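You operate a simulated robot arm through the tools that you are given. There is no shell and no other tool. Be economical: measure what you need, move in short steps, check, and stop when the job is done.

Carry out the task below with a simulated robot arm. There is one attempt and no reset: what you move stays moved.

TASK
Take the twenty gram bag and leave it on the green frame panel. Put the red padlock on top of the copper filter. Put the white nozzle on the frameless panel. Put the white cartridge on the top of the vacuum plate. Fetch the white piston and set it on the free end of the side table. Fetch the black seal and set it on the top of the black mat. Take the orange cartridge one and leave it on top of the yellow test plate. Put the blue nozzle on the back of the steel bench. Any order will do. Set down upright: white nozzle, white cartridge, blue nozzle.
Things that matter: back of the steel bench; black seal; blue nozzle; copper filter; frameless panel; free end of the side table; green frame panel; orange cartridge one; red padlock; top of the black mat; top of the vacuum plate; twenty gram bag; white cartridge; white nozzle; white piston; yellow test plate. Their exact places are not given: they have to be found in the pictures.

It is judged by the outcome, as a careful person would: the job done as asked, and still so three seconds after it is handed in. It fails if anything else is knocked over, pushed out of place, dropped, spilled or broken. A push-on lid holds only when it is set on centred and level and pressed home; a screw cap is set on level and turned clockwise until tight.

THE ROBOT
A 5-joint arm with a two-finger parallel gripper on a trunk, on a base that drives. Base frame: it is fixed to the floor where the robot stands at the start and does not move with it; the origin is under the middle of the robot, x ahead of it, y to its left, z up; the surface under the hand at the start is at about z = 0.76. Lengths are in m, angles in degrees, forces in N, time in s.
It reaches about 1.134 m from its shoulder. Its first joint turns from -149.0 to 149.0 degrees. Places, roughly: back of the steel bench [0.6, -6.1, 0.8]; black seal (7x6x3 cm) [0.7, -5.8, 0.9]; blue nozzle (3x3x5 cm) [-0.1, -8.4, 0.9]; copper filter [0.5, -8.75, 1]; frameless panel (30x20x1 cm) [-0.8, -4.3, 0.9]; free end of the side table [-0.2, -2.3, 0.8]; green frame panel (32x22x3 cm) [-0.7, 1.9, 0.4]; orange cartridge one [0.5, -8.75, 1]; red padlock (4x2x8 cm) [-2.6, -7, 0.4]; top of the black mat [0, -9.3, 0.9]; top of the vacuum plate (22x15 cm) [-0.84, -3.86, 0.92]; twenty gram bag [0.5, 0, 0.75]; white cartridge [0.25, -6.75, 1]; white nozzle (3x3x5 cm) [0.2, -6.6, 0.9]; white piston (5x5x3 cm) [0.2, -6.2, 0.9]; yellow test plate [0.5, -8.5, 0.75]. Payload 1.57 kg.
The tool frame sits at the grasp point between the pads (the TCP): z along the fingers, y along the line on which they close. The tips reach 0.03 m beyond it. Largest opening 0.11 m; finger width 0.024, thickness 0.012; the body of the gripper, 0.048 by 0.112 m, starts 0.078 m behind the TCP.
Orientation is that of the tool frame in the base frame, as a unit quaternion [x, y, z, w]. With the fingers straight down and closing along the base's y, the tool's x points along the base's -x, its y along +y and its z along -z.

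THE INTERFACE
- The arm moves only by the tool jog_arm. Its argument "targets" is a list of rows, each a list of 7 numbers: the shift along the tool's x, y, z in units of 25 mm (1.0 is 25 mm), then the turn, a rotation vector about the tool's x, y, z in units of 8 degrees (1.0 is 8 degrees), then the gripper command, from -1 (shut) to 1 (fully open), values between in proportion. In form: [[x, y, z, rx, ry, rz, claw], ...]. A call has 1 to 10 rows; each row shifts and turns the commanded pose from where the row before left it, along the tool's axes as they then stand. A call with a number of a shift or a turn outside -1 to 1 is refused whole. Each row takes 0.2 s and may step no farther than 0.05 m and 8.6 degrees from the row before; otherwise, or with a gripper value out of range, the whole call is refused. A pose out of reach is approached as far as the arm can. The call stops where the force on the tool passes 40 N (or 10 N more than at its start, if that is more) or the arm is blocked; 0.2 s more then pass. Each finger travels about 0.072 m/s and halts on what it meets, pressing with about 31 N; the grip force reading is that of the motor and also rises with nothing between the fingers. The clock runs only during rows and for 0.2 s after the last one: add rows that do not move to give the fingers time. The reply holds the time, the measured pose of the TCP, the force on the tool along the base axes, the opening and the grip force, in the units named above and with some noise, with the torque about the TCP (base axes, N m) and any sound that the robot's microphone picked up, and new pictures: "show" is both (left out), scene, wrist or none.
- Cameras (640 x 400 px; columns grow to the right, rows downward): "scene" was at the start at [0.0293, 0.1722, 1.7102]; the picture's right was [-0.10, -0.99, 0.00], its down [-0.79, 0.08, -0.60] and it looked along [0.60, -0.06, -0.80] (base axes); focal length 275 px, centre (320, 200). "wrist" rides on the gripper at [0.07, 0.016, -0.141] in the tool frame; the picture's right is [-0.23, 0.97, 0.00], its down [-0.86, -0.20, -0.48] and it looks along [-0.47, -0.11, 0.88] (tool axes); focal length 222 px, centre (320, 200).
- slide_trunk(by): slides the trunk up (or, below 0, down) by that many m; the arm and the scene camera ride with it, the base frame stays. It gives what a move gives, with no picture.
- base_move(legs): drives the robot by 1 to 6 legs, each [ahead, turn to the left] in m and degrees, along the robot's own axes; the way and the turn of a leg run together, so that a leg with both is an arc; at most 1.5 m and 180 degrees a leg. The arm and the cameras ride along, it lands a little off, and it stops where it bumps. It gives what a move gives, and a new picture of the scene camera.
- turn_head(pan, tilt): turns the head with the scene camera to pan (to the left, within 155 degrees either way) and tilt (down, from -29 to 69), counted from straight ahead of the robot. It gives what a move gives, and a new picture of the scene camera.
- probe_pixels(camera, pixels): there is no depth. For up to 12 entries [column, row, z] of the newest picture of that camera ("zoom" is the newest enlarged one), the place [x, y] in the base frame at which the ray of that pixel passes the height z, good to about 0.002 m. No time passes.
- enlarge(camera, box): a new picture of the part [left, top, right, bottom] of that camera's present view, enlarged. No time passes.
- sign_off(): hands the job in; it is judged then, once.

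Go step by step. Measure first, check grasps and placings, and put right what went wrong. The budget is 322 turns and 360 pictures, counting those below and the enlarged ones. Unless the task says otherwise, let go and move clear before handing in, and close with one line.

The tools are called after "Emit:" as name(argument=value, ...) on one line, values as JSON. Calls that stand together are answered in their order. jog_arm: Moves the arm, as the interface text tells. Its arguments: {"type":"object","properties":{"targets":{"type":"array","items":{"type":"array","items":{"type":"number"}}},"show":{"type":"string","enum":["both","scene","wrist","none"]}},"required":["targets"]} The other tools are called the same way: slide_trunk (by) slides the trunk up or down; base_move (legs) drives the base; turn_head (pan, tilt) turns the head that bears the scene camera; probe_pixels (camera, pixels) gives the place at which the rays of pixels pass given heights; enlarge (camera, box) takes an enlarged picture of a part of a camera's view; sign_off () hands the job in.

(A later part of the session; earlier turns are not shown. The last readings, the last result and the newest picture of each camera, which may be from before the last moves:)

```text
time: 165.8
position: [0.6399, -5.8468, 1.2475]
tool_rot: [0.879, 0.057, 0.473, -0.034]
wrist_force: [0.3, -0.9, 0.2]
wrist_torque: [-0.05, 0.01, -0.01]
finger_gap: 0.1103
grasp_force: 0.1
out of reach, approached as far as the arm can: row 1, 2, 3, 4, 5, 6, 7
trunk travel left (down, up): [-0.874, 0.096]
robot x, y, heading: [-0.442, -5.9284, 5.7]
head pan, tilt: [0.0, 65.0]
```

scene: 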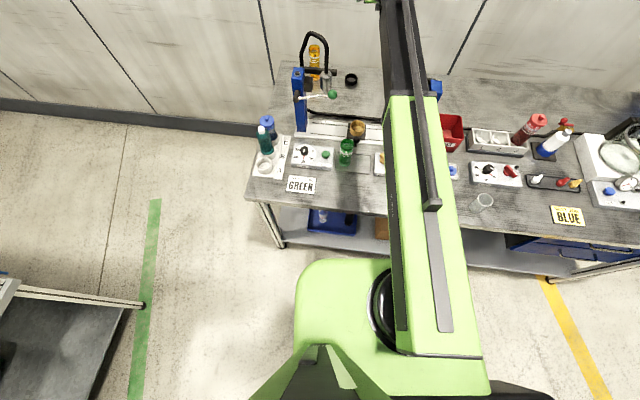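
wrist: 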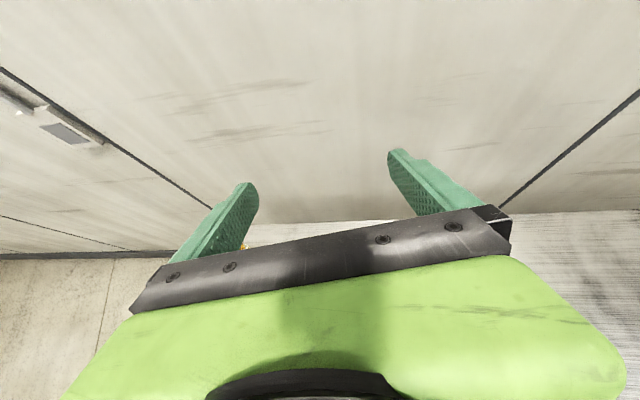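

Arm reaches x = 0.64. I'll turn the base 2.7° to bring the hand onto the seal's line.

Emit:
base_move(legs=[[0, 2.7]])

Emit:
slide_trunk(by=-0.12)

Emit:
jog_arm(targets=[[0, 0, 0, 0, 0, 0, 1]], show="wrist")

```text
time: 166.6
position: [0.6333, -5.7912, 1.2484]
tool_rot: [0.877, 0.079, 0.472, -0.046]
wrist_force: [-0.1, 0.3, 0.5]
wrist_torque: [0.0, -0.04, 0.0]
finger_gap: 0.1099
grasp_force: 0.2
trunk travel left (down, up): [-0.874, 0.096]
robot x, y, heading: [-0.4457, -5.9304, 8.4]
head pan, tilt: [0.0, 65.0]
```

scene: 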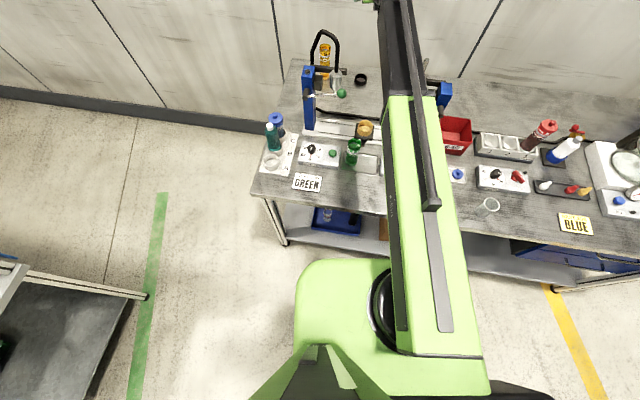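

```text
time: 168.1
position: [0.6344, -5.7923, 1.128]
tool_rot: [0.877, 0.077, 0.472, -0.045]
wrist_force: [-0.5, -0.6, 0.4]
wrist_torque: [0.0, 0.02, 0.01]
finger_gap: 0.11
grasp_force: 0.1
trunk travel left (down, up): [-0.754, 0.216]
robot x, y, heading: [-0.4451, -5.9259, 8.3]
head pan, tilt: [0.0, 65.0]
```

```text
time: 168.5
position: [0.6351, -5.7912, 1.1278]
tool_rot: [0.877, 0.078, 0.471, -0.045]
wrist_force: [-0.6, 0.5, -0.4]
wrist_torque: [-0.03, -0.03, 0.0]
finger_gap: 0.1098
grasp_force: 0.1
trunk travel left (down, up): [-0.754, 0.216]
robot x, y, heading: [-0.4476, -5.9225, 8.4]
head pan, tilt: [0.0, 65.0]
```

wrist: 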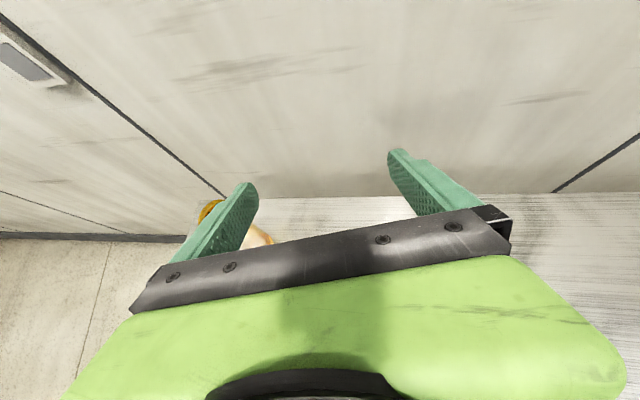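

I need to know the arm box's left edge relative to the green bottle (y −5.80, x 0.18). Probing box edges at plausible heights.

Emit:
probe_pixels(camera="scene", pixels=[[388, 130, 1.2], [388, 130, 1.3], [442, 130, 1.2], [442, 130, 1.3], [388, 95, 1.2], [388, 95, 1.3], [395, 330, 1.3], [480, 355, 1.3], [480, 355, 1.2]])

Emit:
turn_head(pan=0, tilt=50)

```text
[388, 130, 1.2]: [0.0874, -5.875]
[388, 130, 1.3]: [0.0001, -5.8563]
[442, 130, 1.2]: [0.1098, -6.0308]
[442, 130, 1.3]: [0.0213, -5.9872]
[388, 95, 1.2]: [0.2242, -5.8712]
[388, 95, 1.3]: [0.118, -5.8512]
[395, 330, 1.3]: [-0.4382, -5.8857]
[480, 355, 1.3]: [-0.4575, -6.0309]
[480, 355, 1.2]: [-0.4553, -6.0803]
```

```text
time: 169.3
position: [0.6345, -5.7905, 1.1273]
tool_rot: [0.877, 0.077, 0.471, -0.045]
wrist_force: [0.2, 0.3, -0.5]
wrist_torque: [0.0, 0.01, -0.02]
finger_gap: 0.11
grasp_force: 0.1
trunk travel left (down, up): [-0.754, 0.216]
robot x, y, heading: [-0.4436, -5.9212, 8.3]
head pan, tilt: [0.0, 50.0]
```

scene: 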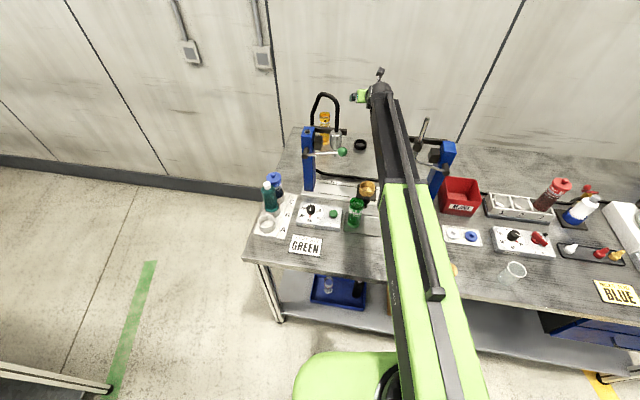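

The box clears the bottle on its right side by ~4 cm and the slim tube passes between the balls. Lowering to z ≈ 0.95 and checking.

Emit:
jog_arm(targets=[[0.22, 0, 0.33, 0, 0, 0, 1]], show="none")

Emit:
slide_trunk(by=-0.17)

Emit:
turn_head(pan=0, tilt=45)

Emit:
enlarge(camera="scene", box=[270, 60, 470, 260])

Emit:
jog_arm(targets=[[0, 0, 0, 0, 0, 0, 1]], show="wrist")

```text
time: 169.7
position: [0.6447, -5.7895, 1.1271]
tool_rot: [0.877, 0.078, 0.471, -0.046]
wrist_force: [0.4, -0.2, 0.3]
wrist_torque: [0.03, 0.03, -0.01]
finger_gap: 0.1102
grasp_force: 0.0
trunk travel left (down, up): [-0.754, 0.216]
robot x, y, heading: [-0.4438, -5.9262, 8.1]
head pan, tilt: [0.0, 50.0]
```

```text
time: 171.6
position: [0.6453, -5.7903, 0.957]
tool_rot: [0.878, 0.078, 0.471, -0.045]
wrist_force: [0.5, 0.0, -0.3]
wrist_torque: [-0.01, 0.01, 0.0]
finger_gap: 0.1098
grasp_force: 0.1
trunk travel left (down, up): [-0.584, 0.386]
robot x, y, heading: [-0.4465, -5.9259, 8.1]
head pan, tilt: [0.0, 50.0]
```

```text
time: 172.3
position: [0.645, -5.7899, 0.9574]
tool_rot: [0.877, 0.077, 0.471, -0.045]
wrist_force: [0.2, 1.3, -0.1]
wrist_torque: [0.04, 0.0, -0.01]
finger_gap: 0.1102
grasp_force: 0.1
trunk travel left (down, up): [-0.584, 0.386]
robot x, y, heading: [-0.4476, -5.9246, 8.4]
head pan, tilt: [0.0, 45.0]
```

scene: 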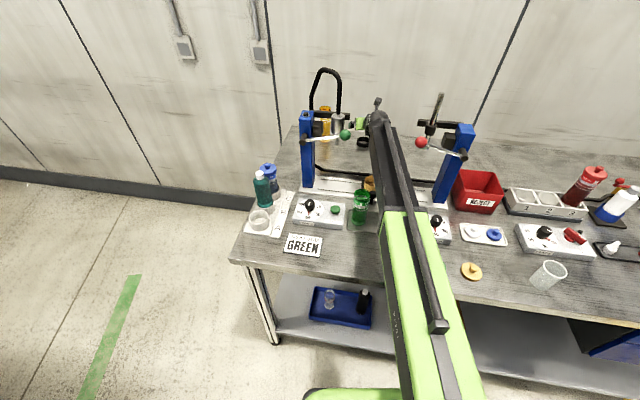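

```text
2.00 times, centred on (370, 160) of scene
```

zoom: 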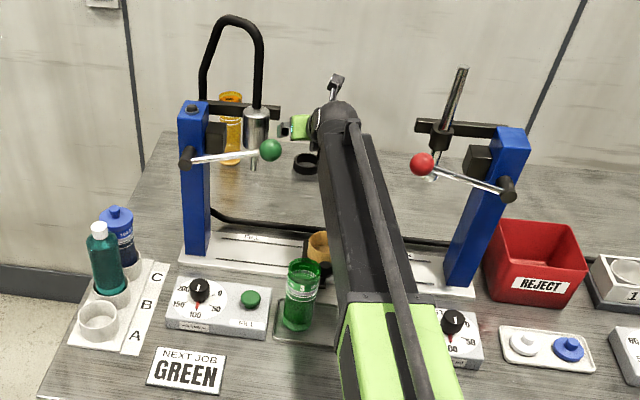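

```text
time: 172.7
position: [0.6445, -5.789, 0.9563]
tool_rot: [0.877, 0.078, 0.471, -0.046]
wrist_force: [-0.1, 0.2, 0.3]
wrist_torque: [0.0, 0.02, -0.01]
finger_gap: 0.1098
grasp_force: 0.1
trunk travel left (down, up): [-0.584, 0.386]
robot x, y, heading: [-0.4453, -5.9215, 8.7]
head pan, tilt: [0.0, 45.0]
```

wrist: 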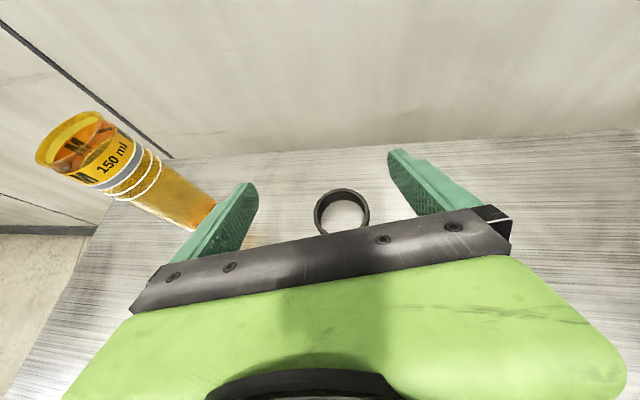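

Clearances look fine and the seal shows at (342,212) between the fingers. Probing its rim.

Emit:
probe_pixels(camera="wrist", pixels=[[314, 212, 0.88], [370, 208, 0.88], [342, 188, 0.88], [314, 212, 0.86], [370, 208, 0.86], [342, 188, 0.86]])

```text
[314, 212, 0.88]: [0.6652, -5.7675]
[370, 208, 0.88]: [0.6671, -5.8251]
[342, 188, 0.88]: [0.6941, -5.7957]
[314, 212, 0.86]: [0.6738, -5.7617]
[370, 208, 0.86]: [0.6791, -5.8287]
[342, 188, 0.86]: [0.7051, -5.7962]
```

Seal centre ≈ (0.664, −5.796). Nudge 8 mm to −y, then descend.

Emit:
jog_arm(targets=[[0, 0.35, 0, 0, 0, 0, 1], [0, 0, 0, 0, 0, 0, 1]], show="none")

Emit:
slide_trunk(by=-0.05)

Emit:
jog_arm(targets=[[0, 0, 0, 0, 0, 0, 1]], show="wrist")

```text
time: 173.3
position: [0.6473, -5.7982, 0.9571]
tool_rot: [0.877, 0.077, 0.471, -0.046]
wrist_force: [-0.3, 0.1, -0.9]
wrist_torque: [0.0, 0.0, -0.02]
finger_gap: 0.1098
grasp_force: 0.1
trunk travel left (down, up): [-0.584, 0.386]
robot x, y, heading: [-0.4432, -5.9257, 8.2]
head pan, tilt: [0.0, 45.0]
```

```text
time: 174.2
position: [0.6471, -5.7982, 0.9069]
tool_rot: [0.877, 0.077, 0.471, -0.044]
wrist_force: [0.0, -1.0, 0.2]
wrist_torque: [0.0, 0.02, 0.0]
finger_gap: 0.1099
grasp_force: 0.1
trunk travel left (down, up): [-0.534, 0.436]
robot x, y, heading: [-0.4419, -5.9252, 8.4]
head pan, tilt: [0.0, 45.0]
```

```text
time: 174.6
position: [0.6466, -5.7992, 0.9084]
tool_rot: [0.877, 0.078, 0.472, -0.046]
wrist_force: [-0.6, 0.8, -0.3]
wrist_torque: [0.0, 0.0, -0.03]
finger_gap: 0.1101
grasp_force: 0.0
trunk travel left (down, up): [-0.534, 0.436]
robot x, y, heading: [-0.4447, -5.9258, 8.0]
head pan, tilt: [0.0, 45.0]
```

wrist: 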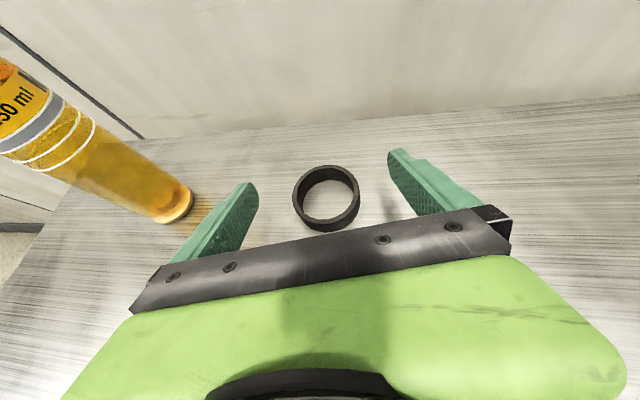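

Well centred. Lowering another 3 cm, then finely.

Emit:
slide_trunk(by=-0.025)

Emit:
jog_arm(targets=[[0, 0, 0, 0, 0, 0, 1]], show="wrist")

```text
time: 175.3
position: [0.6455, -5.7993, 0.8837]
tool_rot: [0.877, 0.078, 0.471, -0.046]
wrist_force: [0.7, -0.2, -0.3]
wrist_torque: [-0.02, 0.0, 0.0]
finger_gap: 0.1101
grasp_force: 0.1
trunk travel left (down, up): [-0.509, 0.461]
robot x, y, heading: [-0.447, -5.9235, 8.2]
head pan, tilt: [0.0, 45.0]
```

```text
time: 175.7
position: [0.6467, -5.799, 0.8824]
tool_rot: [0.878, 0.077, 0.471, -0.045]
wrist_force: [-0.3, 0.4, 0.7]
wrist_torque: [-0.02, 0.0, 0.0]
finger_gap: 0.1101
grasp_force: 0.0
trunk travel left (down, up): [-0.509, 0.461]
robot x, y, heading: [-0.4419, -5.923, 8.1]
head pan, tilt: [0.0, 45.0]
```

wrist: 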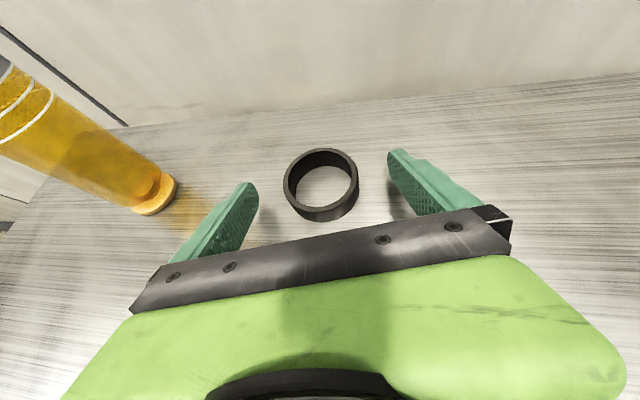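

Still above the bench. Lower 1.2 cm more.

Emit:
slide_trunk(by=-0.012)

Emit:
jog_arm(targets=[[0, 0, 0, 0, 0, 0, 1]], show="wrist")

```text
time: 176.4
position: [0.6465, -5.7992, 0.8766]
tool_rot: [0.874, 0.079, 0.478, -0.043]
wrist_force: [-12.4, -0.7, 17.8]
wrist_torque: [-0.68, -0.13, -0.62]
finger_gap: 0.1093
grasp_force: 0.2
trunk travel left (down, up): [-0.497, 0.473]
robot x, y, heading: [-0.4447, -5.9259, 8.3]
head pan, tilt: [0.0, 45.0]
stopped: the force on the tool passed its limit at 41 N (the readings are from after the stop); the commanded pose is now the measured one
```

```text
time: 176.8
position: [0.6458, -5.7997, 0.8765]
tool_rot: [0.874, 0.079, 0.478, -0.044]
wrist_force: [-11.8, -1.2, 19.0]
wrist_torque: [-0.9, -0.2, -0.75]
finger_gap: 0.1095
grasp_force: 0.0
trunk travel left (down, up): [-0.497, 0.473]
robot x, y, heading: [-0.4436, -5.926, 8.0]
head pan, tilt: [0.0, 45.0]
```

wrist: 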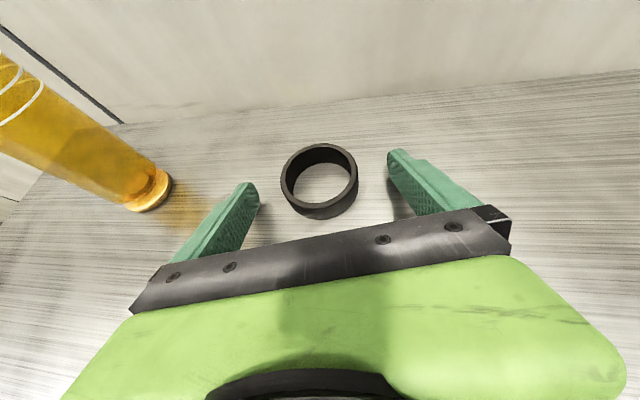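

Fingertips reached the bench (z ≈ 0.85). I'll relieve 4 mm and close on the ring.

Emit:
slide_trunk(by=0.008)

Emit:
jog_arm(targets=[[0, 0, 0, 0, 0, 0, -1], [0, 0, 0, 0, 0, 0, -1], [0, 0, 0, 0, 0, 0, -1], [0, 0, 0, 0, 0, 0, -1], [0, 0, 0, 0, 0, 0, -1]], show="wrist")

```text
time: 177.3
position: [0.6486, -5.799, 0.881]
tool_rot: [0.875, 0.079, 0.476, -0.045]
wrist_force: [0.3, -0.1, -0.7]
wrist_torque: [0.0, 0.02, 0.02]
finger_gap: 0.1101
grasp_force: 0.1
trunk travel left (down, up): [-0.505, 0.465]
robot x, y, heading: [-0.4393, -5.9214, 8.1]
head pan, tilt: [0.0, 45.0]
```

```text
time: 178.5
position: [0.6493, -5.7988, 0.8802]
tool_rot: [0.875, 0.079, 0.476, -0.045]
wrist_force: [0.2, 1.1, -0.6]
wrist_torque: [0.02, 0.02, 0.0]
finger_gap: 0.0604
grasp_force: 31.6
trunk travel left (down, up): [-0.505, 0.465]
robot x, y, heading: [-0.4448, -5.9252, 8.1]
head pan, tilt: [0.0, 45.0]
```

wrist: 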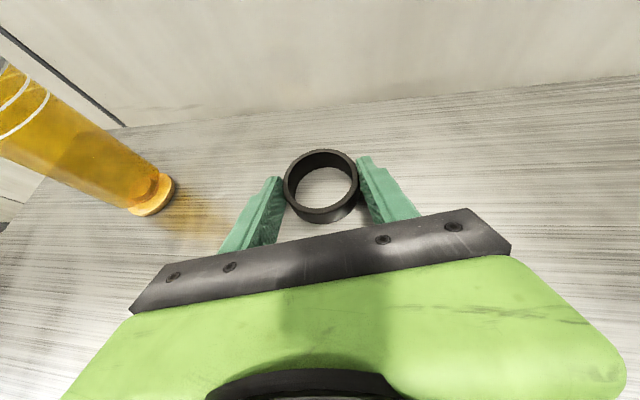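

Ring held at 6.0 cm. Lifting straight up to the earlier travel height, then backing away.

Emit:
slide_trunk(by=0.37)

Emit:
jog_arm(targets=[[0, 0, 0, 0, 0, 0, -1]], show="wrist")

Emit:
base_move(legs=[[-0.75, 0]])

```text
time: 182.1
position: [0.6485, -5.7997, 1.2511]
tool_rot: [0.875, 0.079, 0.476, -0.044]
wrist_force: [0.6, -0.5, 0.4]
wrist_torque: [0.01, -0.01, -0.01]
finger_gap: 0.0602
grasp_force: 30.7
trunk travel left (down, up): [-0.875, 0.095]
robot x, y, heading: [-0.4434, -5.9211, 8.1]
head pan, tilt: [0.0, 45.0]
```

```text
time: 182.5
position: [0.6492, -5.7998, 1.251]
tool_rot: [0.875, 0.08, 0.475, -0.045]
wrist_force: [0.7, -0.7, -0.8]
wrist_torque: [0.01, -0.01, 0.0]
finger_gap: 0.0603
grasp_force: 30.4
trunk travel left (down, up): [-0.875, 0.095]
robot x, y, heading: [-0.4433, -5.9268, 8.2]
head pan, tilt: [0.0, 45.0]
```

wrist: 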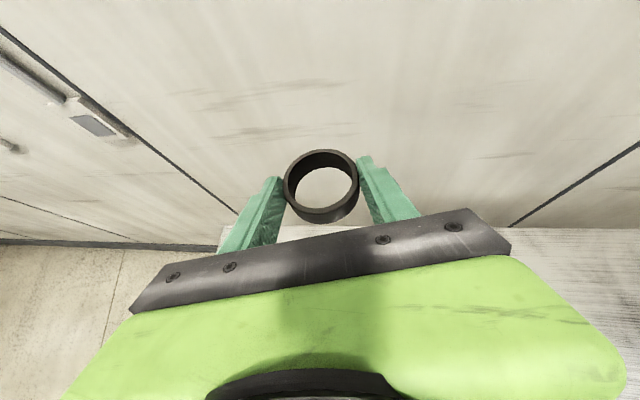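

```text
time: 186.6
position: [-0.0962, -5.9118, 1.2506]
tool_rot: [0.875, 0.077, 0.475, -0.043]
wrist_force: [-0.3, 1.0, -0.7]
wrist_torque: [0.01, 0.01, 0.0]
finger_gap: 0.06
grasp_force: 31.0
trunk travel left (down, up): [-0.875, 0.095]
robot x, y, heading: [-1.1938, -6.0293, 7.7]
head pan, tilt: [0.0, 45.0]
```

scene: 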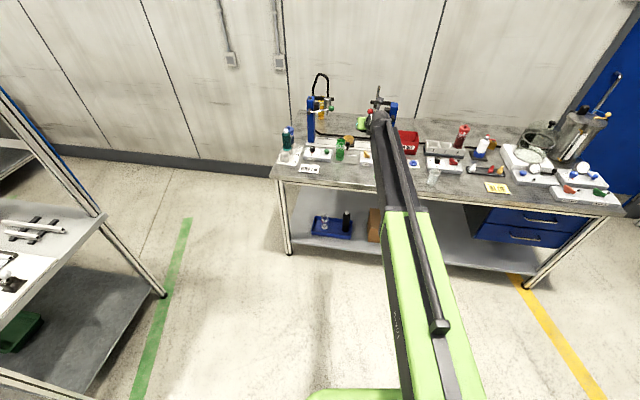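

Now retract the arm 25 cm and drive toward the test bench near y ≈ −8.9.

Emit:
jog_arm(targets=[[-0.56, 0, -0.83, 0, 0, 0, -1], [-0.56, 0, -0.83, 0, 0, 0, -1], [-0.56, 0, -0.83, 0, 0, 0, -1], [-0.56, 0, -0.83, 0, 0, 0, -1], [-0.56, 0, -0.83, 0, 0, 0, -1], [-0.56, 0, -0.83, 0, 0, 0, -1], [-0.56, 0, -0.83, 0, 0, 0, -1], [-0.56, 0, -0.83, 0, 0, 0, -1], [-0.56, 0, -0.83, 0, 0, 0, -1], [-0.56, 0, -0.83, 0, 0, 0, -1]], show="none")

Emit:
base_move(legs=[[0, -98], [1.4, 0]])

Emit:
turn_head(pan=20, tilt=22)

```text
time: 188.8
position: [-0.345, -5.9528, 1.2503]
tool_rot: [0.875, 0.076, 0.476, -0.042]
wrist_force: [0.6, -0.4, -0.6]
wrist_torque: [-0.01, 0.01, 0.01]
finger_gap: 0.0605
grasp_force: 31.1
out of reach, approached as far as the arm can: row 9
trunk travel left (down, up): [-0.875, 0.095]
robot x, y, heading: [-1.1927, -6.0301, 7.5]
head pan, tilt: [0.0, 45.0]
```

```text
time: 199.9
position: [-1.2238, -8.2703, 1.2497]
tool_rot: [0.635, -0.607, 0.346, 0.329]
wrist_force: [0.2, 0.1, -0.9]
wrist_torque: [0.01, -0.01, 0.02]
finger_gap: 0.06
grasp_force: 31.2
trunk travel left (down, up): [-0.875, 0.095]
robot x, y, heading: [-1.1913, -7.4204, -90.0]
head pan, tilt: [0.0, 45.0]
```

scene: 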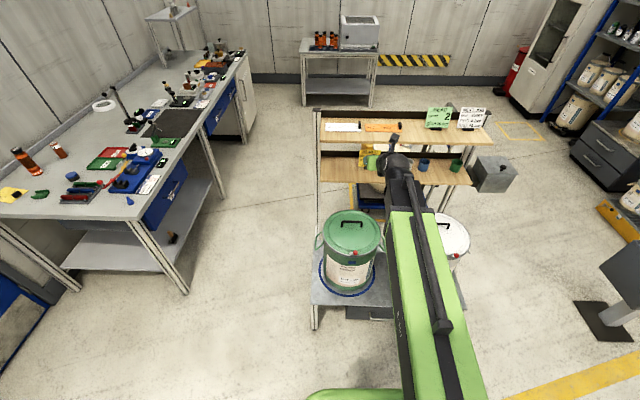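

```text
time: 200.7
position: [-1.2243, -8.2698, 1.251]
tool_rot: [0.636, -0.606, 0.347, 0.328]
wrist_force: [-0.5, 0.0, -1.0]
wrist_torque: [-0.02, 0.0, 0.03]
finger_gap: 0.0602
grasp_force: 30.8
trunk travel left (down, up): [-0.875, 0.095]
robot x, y, heading: [-1.1896, -7.4213, -89.9]
head pan, tilt: [20.0, 22.0]
```

scene: 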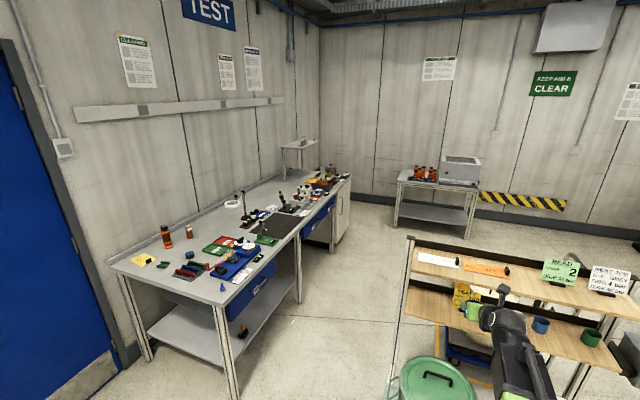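

The hand is close above a paint cart ahead; I'll measure the aisle between the test bench and the cart before moving.

Emit:
probe_pixels(camera="scene", pixels=[[112, 268, 0.85], [220, 308, 0.85], [349, 180, 0.85], [228, 396, 0], [134, 375, 0], [410, 250, 1.2], [395, 390, 0.3], [276, 225, 0.86], [250, 204, 0.86], [166, 248, 0.86], [190, 238, 0.86]])

Emit:
enlarge(camera="scene", box=[110, 170, 350, 320])

Emit:
enlarge(camera="scene", box=[390, 200, 640, 400])

```text
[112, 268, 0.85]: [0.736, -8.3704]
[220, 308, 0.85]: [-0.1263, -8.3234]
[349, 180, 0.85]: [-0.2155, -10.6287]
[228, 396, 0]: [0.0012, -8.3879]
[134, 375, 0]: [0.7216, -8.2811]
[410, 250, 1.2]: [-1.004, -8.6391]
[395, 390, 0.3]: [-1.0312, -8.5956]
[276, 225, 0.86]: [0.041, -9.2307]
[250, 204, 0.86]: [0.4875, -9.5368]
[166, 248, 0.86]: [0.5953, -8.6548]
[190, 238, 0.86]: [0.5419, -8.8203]
```

```text
2.67 times, centred on (230, 245) of scene
```

zoom: 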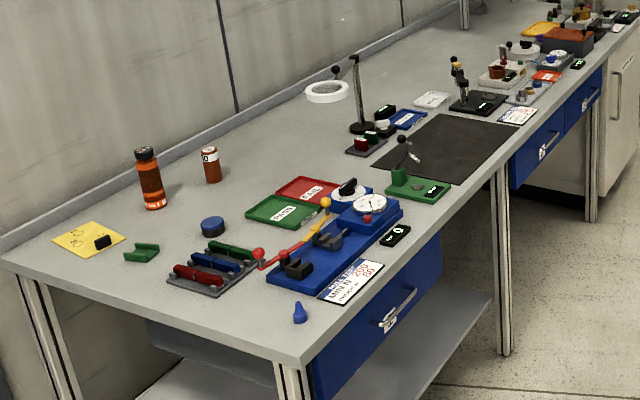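

```text
2.00 times, centred on (515, 300) of scene
```

zoom: 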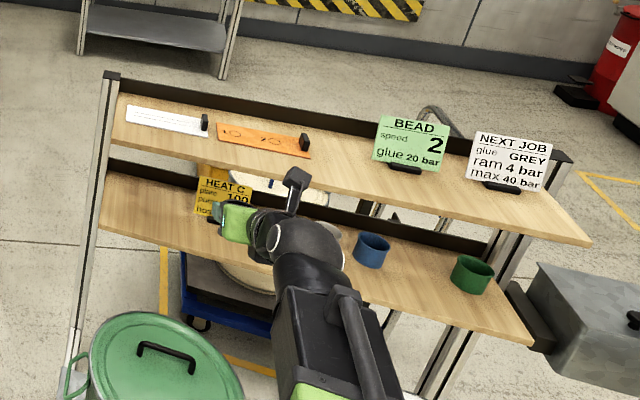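

The bench front is at x ≈ −0.13 and the cart's left edge at x ≈ −1.0. Facing −58° from (−0.62, −8.35) puts the mat in reach; I'll turn left 31° and drive there.

Emit:
base_move(legs=[[0, 31.5], [0.9, 0]])

Emit:
turn_head(pan=5, tilt=45)

Emit:
jog_arm(targets=[[0, 0, 0, 0, 0, 0, -1]], show="wrist")

```text
time: 205.0
position: [-0.5617, -8.5191, 1.2525]
tool_rot: [0.774, -0.414, 0.423, 0.225]
wrist_force: [0.0, 1.7, -0.4]
wrist_torque: [0.0, 0.05, -0.03]
finger_gap: 0.0598
grasp_force: 31.0
trunk travel left (down, up): [-0.875, 0.095]
robot x, y, heading: [-0.9708, -7.7736, -61.5]
head pan, tilt: [20.0, 22.0]
stopped in leg 2: the robot was blocked; the commanded pose is now the measured one
```

scene: 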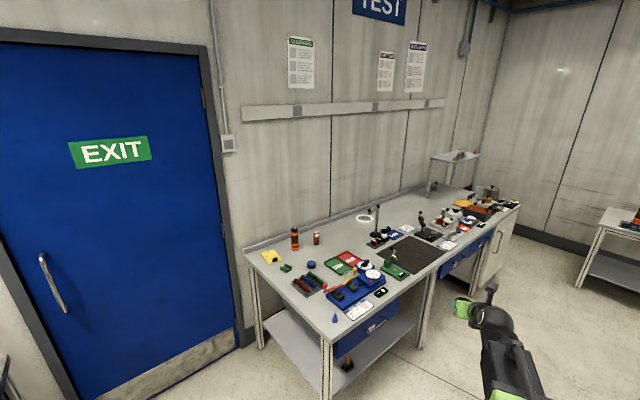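

```text
time: 205.8
position: [-0.5622, -8.5221, 1.2508]
tool_rot: [0.774, -0.415, 0.422, 0.225]
wrist_force: [-0.3, 0.7, -0.9]
wrist_torque: [-0.02, -0.02, 0.04]
finger_gap: 0.06
grasp_force: 31.1
trunk travel left (down, up): [-0.875, 0.095]
robot x, y, heading: [-0.9692, -7.7807, -61.0]
head pan, tilt: [5.0, 45.0]
```

scene: 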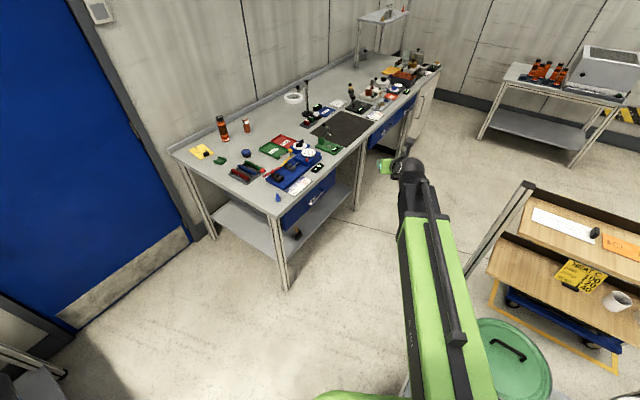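

```text
time: 206.2
position: [-0.563, -8.5222, 1.25]
tool_rot: [0.775, -0.414, 0.422, 0.224]
wrist_force: [-0.1, -0.1, -0.5]
wrist_torque: [-0.04, -0.01, 0.04]
finger_gap: 0.06
grasp_force: 31.2
trunk travel left (down, up): [-0.875, 0.095]
robot x, y, heading: [-0.9701, -7.7747, -60.7]
head pan, tilt: [5.0, 45.0]
```

wrist: 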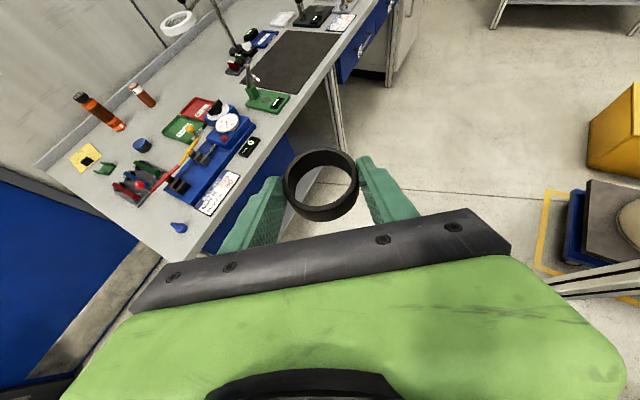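

The base touched the cart's low shelf corner with its front right. I'll back off, shift over to x ≈ −0.62, then come in along heading −90° and turn.

Emit:
base_move(legs=[[-0.12, 0], [0, 38], [0.42, 0], [0, -67]])

Emit:
turn_head(pan=-30, tilt=50)

```text
time: 214.4
position: [-0.6353, -8.6813, 1.2501]
tool_rot: [0.65, -0.592, 0.352, 0.321]
wrist_force: [0.9, 0.1, -0.9]
wrist_torque: [0.01, 0.03, -0.1]
finger_gap: 0.0597
grasp_force: 31.0
trunk travel left (down, up): [-0.875, 0.095]
robot x, y, heading: [-0.6665, -7.8292, -89.2]
head pan, tilt: [5.0, 45.0]
```

scene: 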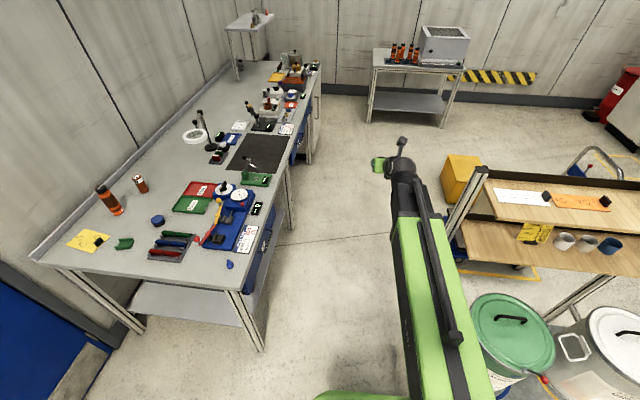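

```text
time: 215.4
position: [-0.638, -8.6801, 1.2504]
tool_rot: [0.649, -0.592, 0.353, 0.321]
wrist_force: [-0.5, 0.1, 0.1]
wrist_torque: [-0.01, 0.0, 0.0]
finger_gap: 0.0599
grasp_force: 31.1
trunk travel left (down, up): [-0.875, 0.095]
robot x, y, heading: [-0.6664, -7.8301, -89.0]
head pan, tilt: [-30.0, 50.0]
```

scene: 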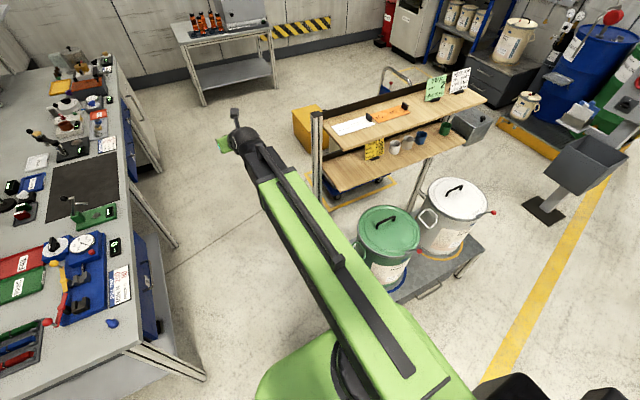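

The cart stands unharmed. Probing its nearest low-shelf edge and post to check the lane width.

Emit:
probe_pixels(camera="scene", pixels=[[398, 302, 0.3], [400, 302, 0.2], [316, 200, 0.4], [320, 190, 0.6], [355, 240, 0.4], [210, 378, 0.0], [137, 347, 0.85], [72, 180, 0.85], [128, 150, 0.86], [50, 218, 0.86], [117, 222, 0.86], [66, 161, 0.86]])

```text
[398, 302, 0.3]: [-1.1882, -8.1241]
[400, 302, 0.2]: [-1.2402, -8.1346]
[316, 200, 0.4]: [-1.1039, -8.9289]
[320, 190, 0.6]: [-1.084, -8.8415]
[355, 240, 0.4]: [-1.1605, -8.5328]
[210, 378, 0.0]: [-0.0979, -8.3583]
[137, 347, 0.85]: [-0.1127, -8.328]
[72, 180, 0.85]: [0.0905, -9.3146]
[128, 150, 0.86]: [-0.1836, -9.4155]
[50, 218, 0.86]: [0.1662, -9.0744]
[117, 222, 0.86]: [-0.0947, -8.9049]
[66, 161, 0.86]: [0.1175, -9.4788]
```

Lane is ~0.92 m wide, and the mat is centred near (0.02, −9.25). Driving in to about (−0.62, −8.40) and turning to face the mat.

Emit:
base_move(legs=[[0, 4.5], [0.57, 0], [0, 32]])

Emit:
turn_head(pan=0, tilt=50)

Emit:
jog_arm(targets=[[0, 0, 0, 0, 0, 0, -1]], show="wrist")

```text
time: 220.7
position: [-0.0828, -9.0663, 1.2503]
tool_rot: [0.802, -0.359, 0.435, 0.195]
wrist_force: [0.5, -1.2, 0.0]
wrist_torque: [-0.03, 0.05, -0.02]
finger_gap: 0.0597
grasp_force: 31.2
trunk travel left (down, up): [-0.875, 0.095]
robot x, y, heading: [-0.6036, -8.3918, -53.1]
head pan, tilt: [-30.0, 50.0]
```

scene: 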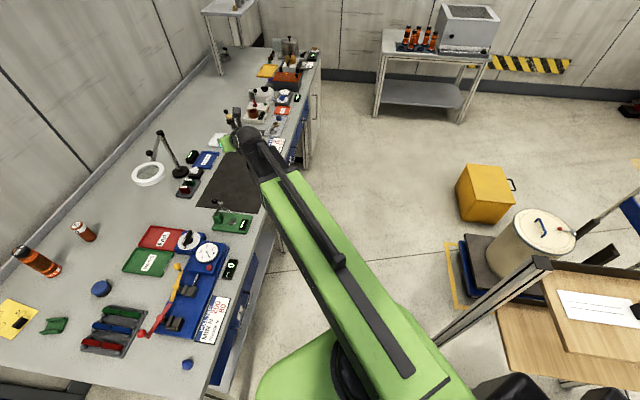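

```text
time: 221.6
position: [-0.0839, -9.0679, 1.2503]
tool_rot: [0.803, -0.359, 0.435, 0.194]
wrist_force: [0.5, 0.1, -0.4]
wrist_torque: [0.0, 0.01, 0.08]
finger_gap: 0.0598
grasp_force: 31.6
trunk travel left (down, up): [-0.875, 0.095]
robot x, y, heading: [-0.5993, -8.3943, -53.1]
head pan, tilt: [0.0, 50.0]
```

scene: 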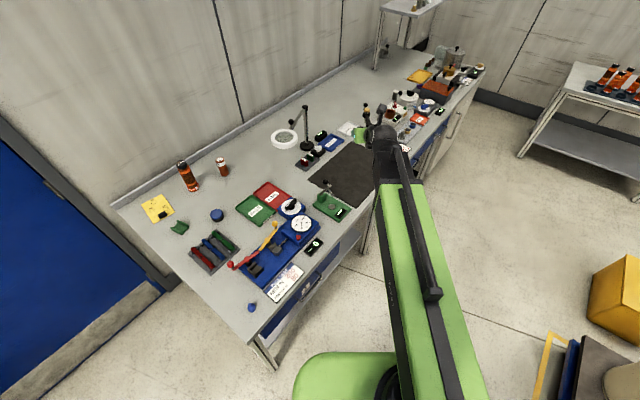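

```text
time: 222.0
position: [-0.0837, -9.0672, 1.2519]
tool_rot: [0.802, -0.359, 0.436, 0.194]
wrist_force: [1.1, 0.4, -0.6]
wrist_torque: [-0.01, 0.01, -0.03]
finger_gap: 0.0599
grasp_force: 31.4
trunk travel left (down, up): [-0.875, 0.095]
robot x, y, heading: [-0.6041, -8.3921, -53.2]
head pan, tilt: [0.0, 50.0]
```

wrist: 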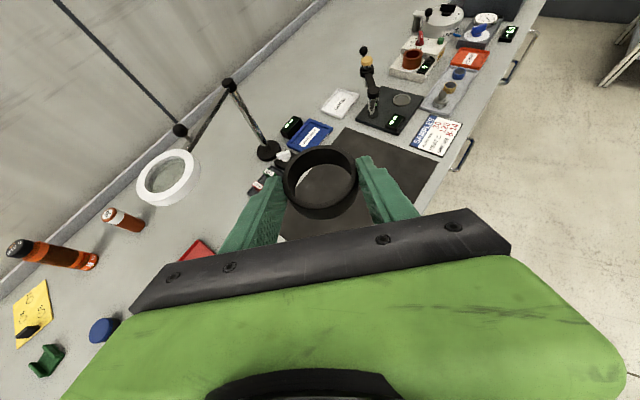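

The mat lies right under/ahead of the ring. Probing its corners to choose the spot.

Emit:
probe_pixels(camera="scene", pixels=[[355, 142, 0.86], [308, 180, 0.86], [348, 207, 0.86], [330, 193, 0.86]])

Emit:
probe_pixels(camera="wrist", pixels=[[345, 126, 0.86], [437, 165, 0.86], [268, 150, 0.9], [415, 205, 0.86]])

```text
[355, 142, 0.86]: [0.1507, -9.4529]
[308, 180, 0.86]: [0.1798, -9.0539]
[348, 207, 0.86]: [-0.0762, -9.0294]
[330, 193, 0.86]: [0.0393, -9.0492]
```

```text
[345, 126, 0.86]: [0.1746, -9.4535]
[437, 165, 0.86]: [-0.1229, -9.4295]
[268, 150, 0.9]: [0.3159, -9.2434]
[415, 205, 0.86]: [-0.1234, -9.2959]
```

Mat spans x −0.12…0.17, y −9.04…−9.45. Extend 17 cm, then lower.

Emit:
jog_arm(targets=[[0.56, 0, 0.83, 0, 0, 0, -1], [0.56, 0, 0.83, 0, 0, 0, -1], [0.56, 0, 0.83, 0, 0, 0, -1], [0.56, 0, 0.83, 0, 0, 0, -1], [0.56, 0, 0.83, 0, 0, 0, -1], [0.56, 0, 0.83, 0, 0, 0, -1], [0.56, 0, 0.83, 0, 0, 0, -1], [0, 0, 0, 0, 0, 0, -1]], show="none")

Emit:
slide_trunk(by=-0.28)

Emit:
jog_arm(targets=[[0, 0, 0, 0, 0, 0, -1]])

```text
time: 223.8
position: [0.0326, -9.1998, 1.2519]
tool_rot: [0.802, -0.36, 0.436, 0.195]
wrist_force: [-0.2, -0.2, -0.5]
wrist_torque: [-0.03, 0.02, 0.01]
finger_gap: 0.0595
grasp_force: 31.2
trunk travel left (down, up): [-0.875, 0.095]
robot x, y, heading: [-0.6012, -8.3934, -52.9]
head pan, tilt: [0.0, 50.0]
```

```text
time: 226.7
position: [0.0319, -9.1995, 0.9701]
tool_rot: [0.802, -0.358, 0.437, 0.194]
wrist_force: [0.0, 0.4, -0.4]
wrist_torque: [0.05, 0.0, 0.02]
finger_gap: 0.0594
grasp_force: 31.2
trunk travel left (down, up): [-0.595, 0.375]
robot x, y, heading: [-0.6055, -8.3951, -53.1]
head pan, tilt: [0.0, 50.0]
```

```text
time: 227.1
position: [0.0321, -9.1998, 0.9695]
tool_rot: [0.801, -0.359, 0.437, 0.195]
wrist_force: [-0.4, 0.8, -0.4]
wrist_torque: [0.0, 0.02, 0.01]
finger_gap: 0.0599
grasp_force: 30.6
trunk travel left (down, up): [-0.595, 0.375]
robot x, y, heading: [-0.6041, -8.3893, -53.2]
head pan, tilt: [0.0, 50.0]
```

scene: 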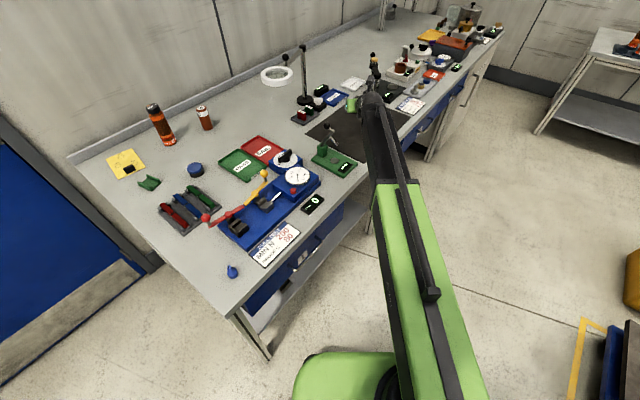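
wrist: 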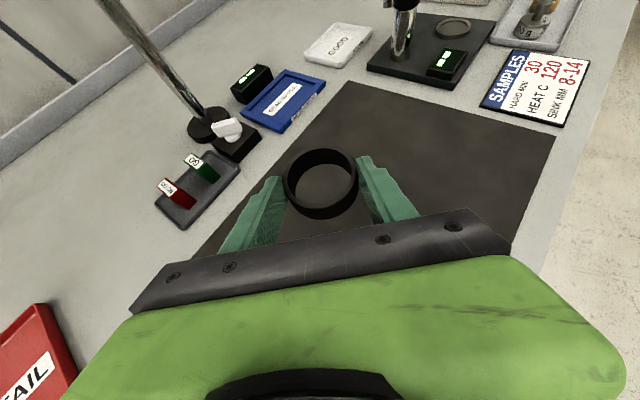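

Ring is above the mat. Lower 7.5 cm, then fine steps to contact.

Emit:
slide_trunk(by=-0.075)

Emit:
slide_trunk(by=-0.01)

Emit:
jog_arm(targets=[[0, 0, 0, 0, 0, 0, -1]], show="wrist")

```text
time: 228.2
position: [0.0329, -9.1983, 0.8961]
tool_rot: [0.802, -0.359, 0.436, 0.194]
wrist_force: [0.1, -0.5, -0.6]
wrist_torque: [-0.02, 0.04, -0.02]
finger_gap: 0.0597
grasp_force: 31.0
trunk travel left (down, up): [-0.52, 0.45]
robot x, y, heading: [-0.5984, -8.3955, -53.4]
head pan, tilt: [0.0, 50.0]
```

```text
time: 228.8
position: [0.0325, -9.1983, 0.8853]
tool_rot: [0.802, -0.359, 0.437, 0.194]
wrist_force: [0.2, 0.2, -1.1]
wrist_torque: [0.01, 0.06, 0.01]
finger_gap: 0.0595
grasp_force: 30.7
trunk travel left (down, up): [-0.51, 0.46]
robot x, y, heading: [-0.6034, -8.3944, -53.1]
head pan, tilt: [0.0, 50.0]
```

```text
time: 229.2
position: [0.0306, -9.1986, 0.886]
tool_rot: [0.801, -0.36, 0.436, 0.195]
wrist_force: [0.4, 0.9, 0.4]
wrist_torque: [0.01, -0.01, -0.02]
finger_gap: 0.0593
grasp_force: 31.1
trunk travel left (down, up): [-0.51, 0.46]
robot x, y, heading: [-0.6069, -8.3962, -53.2]
head pan, tilt: [0.0, 50.0]
```

wrist: 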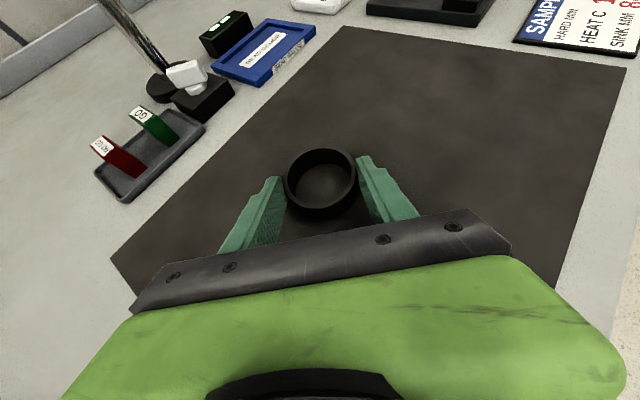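

Emit:
slide_trunk(by=-0.006)

Emit:
slide_trunk(by=-0.004)

```text
time: 229.7
position: [0.0308, -9.1985, 0.8838]
tool_rot: [0.8, -0.359, 0.44, 0.195]
wrist_force: [8.4, -9.5, 30.4]
wrist_torque: [-0.03, -0.81, -0.23]
finger_gap: 0.0592
grasp_force: 31.0
trunk travel left (down, up): [-0.504, 0.466]
robot x, y, heading: [-0.6054, -8.3932, -53.4]
head pan, tilt: [0.0, 50.0]
```

```text
time: 230.1
position: [0.0312, -9.1994, 0.8821]
tool_rot: [0.798, -0.358, 0.443, 0.198]
wrist_force: [-7.5, 7.7, 19.7]
wrist_torque: [0.35, -0.13, 0.14]
finger_gap: 0.0594
grasp_force: 31.1
trunk travel left (down, up): [-0.502, 0.468]
robot x, y, heading: [-0.604, -8.3953, -53.2]
head pan, tilt: [0.0, 50.0]
stopped: the force on the tool passed its limit at 45 N (the readings are from after the stop); the commanded pose is now the measured one
```

The ring is seated on the mat. Relieve 4 mm, open, and lift away.

Emit:
slide_trunk(by=0.004)

Emit:
jog_arm(targets=[[0, 0, 0, 0, 0, 0, 0.7], [0, 0, 0, 0, 0, 0, 0.7], [0, 0, 0, 0, 0, 0, 0.7], [0, 0, 0, 0, 0, 0, 0.7]], show="wrist")

Emit:
slide_trunk(by=0.37)

Emit:
jog_arm(targets=[[-0.56, 0, -0.83, 0, 0, 0, 1], [-0.56, 0, -0.83, 0, 0, 0, 1], [-0.56, 0, -0.83, 0, 0, 0, 1], [-0.56, 0, -0.83, 0, 0, 0, 1], [-0.56, 0, -0.83, 0, 0, 0, 1], [-0.56, 0, -0.83, 0, 0, 0, 1], [0, 0, 0, 0, 0, 0, 1]])

```text
time: 230.6
position: [0.0339, -9.2009, 0.8845]
tool_rot: [0.799, -0.358, 0.441, 0.197]
wrist_force: [0.4, -1.0, 0.6]
wrist_torque: [0.03, -0.01, 0.01]
finger_gap: 0.0593
grasp_force: 30.6
trunk travel left (down, up): [-0.506, 0.464]
robot x, y, heading: [-0.604, -8.3925, -53.2]
head pan, tilt: [0.0, 50.0]
```

```text
time: 231.6
position: [0.0337, -9.2002, 0.8831]
tool_rot: [0.799, -0.36, 0.44, 0.198]
wrist_force: [0.3, 0.2, 0.0]
wrist_torque: [0.04, 0.01, 0.0]
finger_gap: 0.0936
grasp_force: 0.1
trunk travel left (down, up): [-0.506, 0.464]
robot x, y, heading: [-0.6008, -8.3926, -53.3]
head pan, tilt: [0.0, 50.0]
```

wrist: 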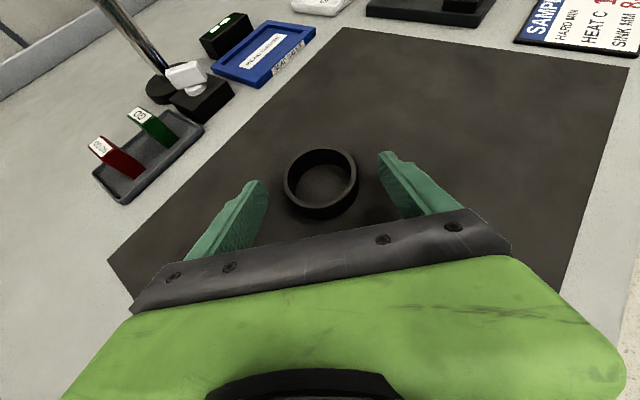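

```text
time: 235.2
position: [0.033, -9.2008, 1.2538]
tool_rot: [0.798, -0.36, 0.44, 0.198]
wrist_force: [-0.5, -0.5, 0.1]
wrist_torque: [-0.01, 0.03, -0.02]
finger_gap: 0.0935
grasp_force: 0.0
trunk travel left (down, up): [-0.876, 0.094]
robot x, y, heading: [-0.6027, -8.3936, -53.3]
head pan, tilt: [0.0, 50.0]
```

```text
time: 236.8
position: [-0.0666, -9.0884, 1.2544]
tool_rot: [0.799, -0.359, 0.441, 0.196]
wrist_force: [0.7, 0.1, -0.1]
wrist_torque: [0.0, 0.03, 0.0]
finger_gap: 0.1099
grasp_force: 0.0
out of reach, approached as far as the arm can: row 5
trunk travel left (down, up): [-0.876, 0.094]
robot x, y, heading: [-0.6048, -8.3902, -53.2]
head pan, tilt: [0.0, 50.0]
```

scene: 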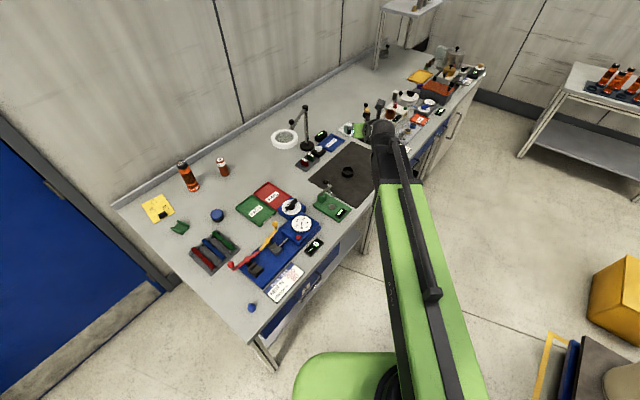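
wrist: 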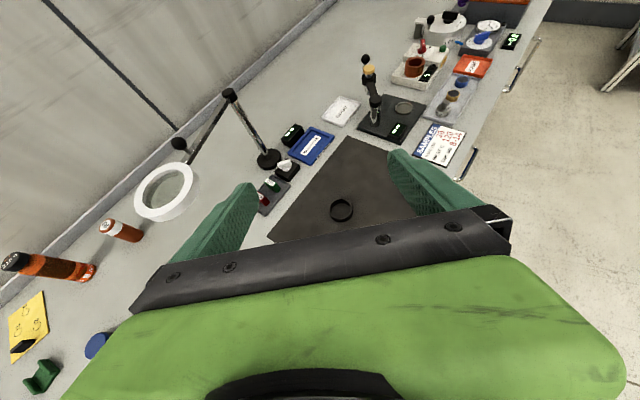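

The seal rests on the mat. Next, a close look at the near end: orange cylinders at (188,177) and (222,167), yellow plate at (157,208).

Emit:
enlarge(camera="scene", box=[120, 140, 248, 250])

Emit:
enlarge(camera="scene", box=[180, 180, 340, 320])

Emit:
enlarge(camera="scene", box=[500, 50, 640, 140])

```text
3.64 times, centred on (184, 195) of scene
```

zoom: 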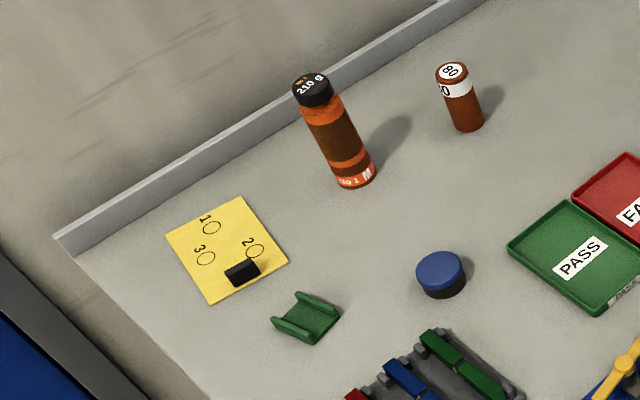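

```text
2.86 times, centred on (260, 250) of scene
```

zoom: 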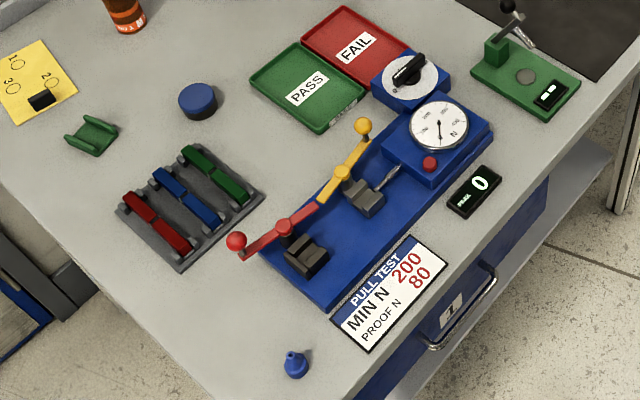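

```text
4.44 times, centred on (570, 95) of scene
```

zoom: 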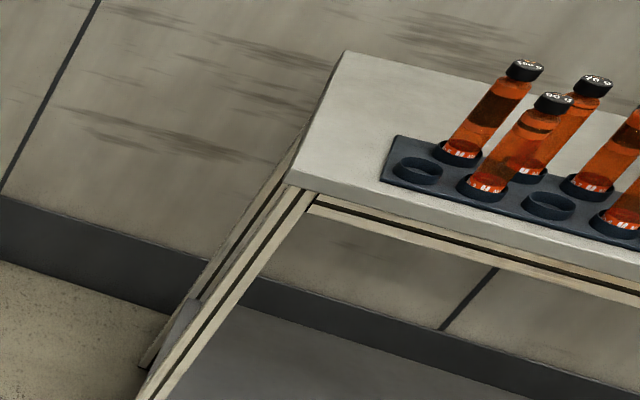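

The tall orange one is labelled "NO 1" (cartridge one), the short copper one "80" is the filter, and the yellow plate lies near the end. I'll probe positions, then check my own base footprint by looking straight down.

Emit:
probe_pixels(camera="scene", pixels=[[194, 189, 0.855], [182, 163.5, 1.0], [182, 163.5, 1.03], [224.5, 175, 0.855], [220.3, 159.8, 0.93], [220.3, 159.8, 0.95], [141.4, 204.9, 0.855], [162, 193.9, 0.855], [175.5, 212.3, 0.855], [154.3, 223.8, 0.855], [251, 306, 0.86], [118, 208, 0.85]])

Emit:
turn_head(pan=60, tilt=69)

```text
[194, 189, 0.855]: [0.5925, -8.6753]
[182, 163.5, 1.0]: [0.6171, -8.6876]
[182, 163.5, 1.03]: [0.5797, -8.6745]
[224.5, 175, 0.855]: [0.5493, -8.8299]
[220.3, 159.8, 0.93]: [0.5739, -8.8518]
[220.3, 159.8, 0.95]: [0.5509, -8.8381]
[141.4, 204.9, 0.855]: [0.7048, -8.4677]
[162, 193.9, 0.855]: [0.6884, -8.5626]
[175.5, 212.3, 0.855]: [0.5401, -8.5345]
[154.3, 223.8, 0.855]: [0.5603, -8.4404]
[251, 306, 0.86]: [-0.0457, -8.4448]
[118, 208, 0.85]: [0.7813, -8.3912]
```

```text
time: 238.1
position: [-0.0669, -9.0876, 1.2524]
tool_rot: [0.8, -0.359, 0.44, 0.196]
wrist_force: [0.4, 0.4, -0.2]
wrist_torque: [-0.02, -0.02, 0.03]
finger_gap: 0.1104
grasp_force: 0.2
trunk travel left (down, up): [-0.876, 0.094]
robot x, y, heading: [-0.6043, -8.3933, -53.3]
head pan, tilt: [60.0, 68.8]
```

scene: 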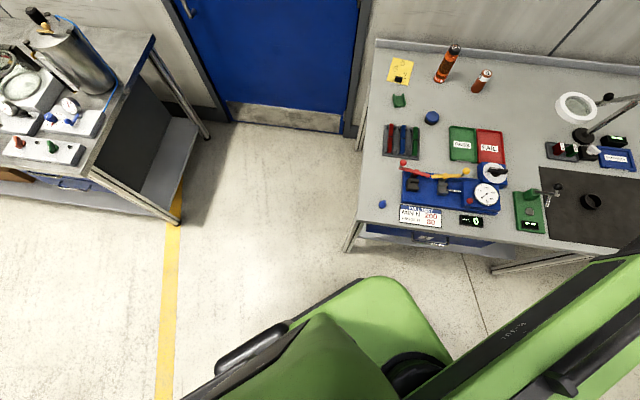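

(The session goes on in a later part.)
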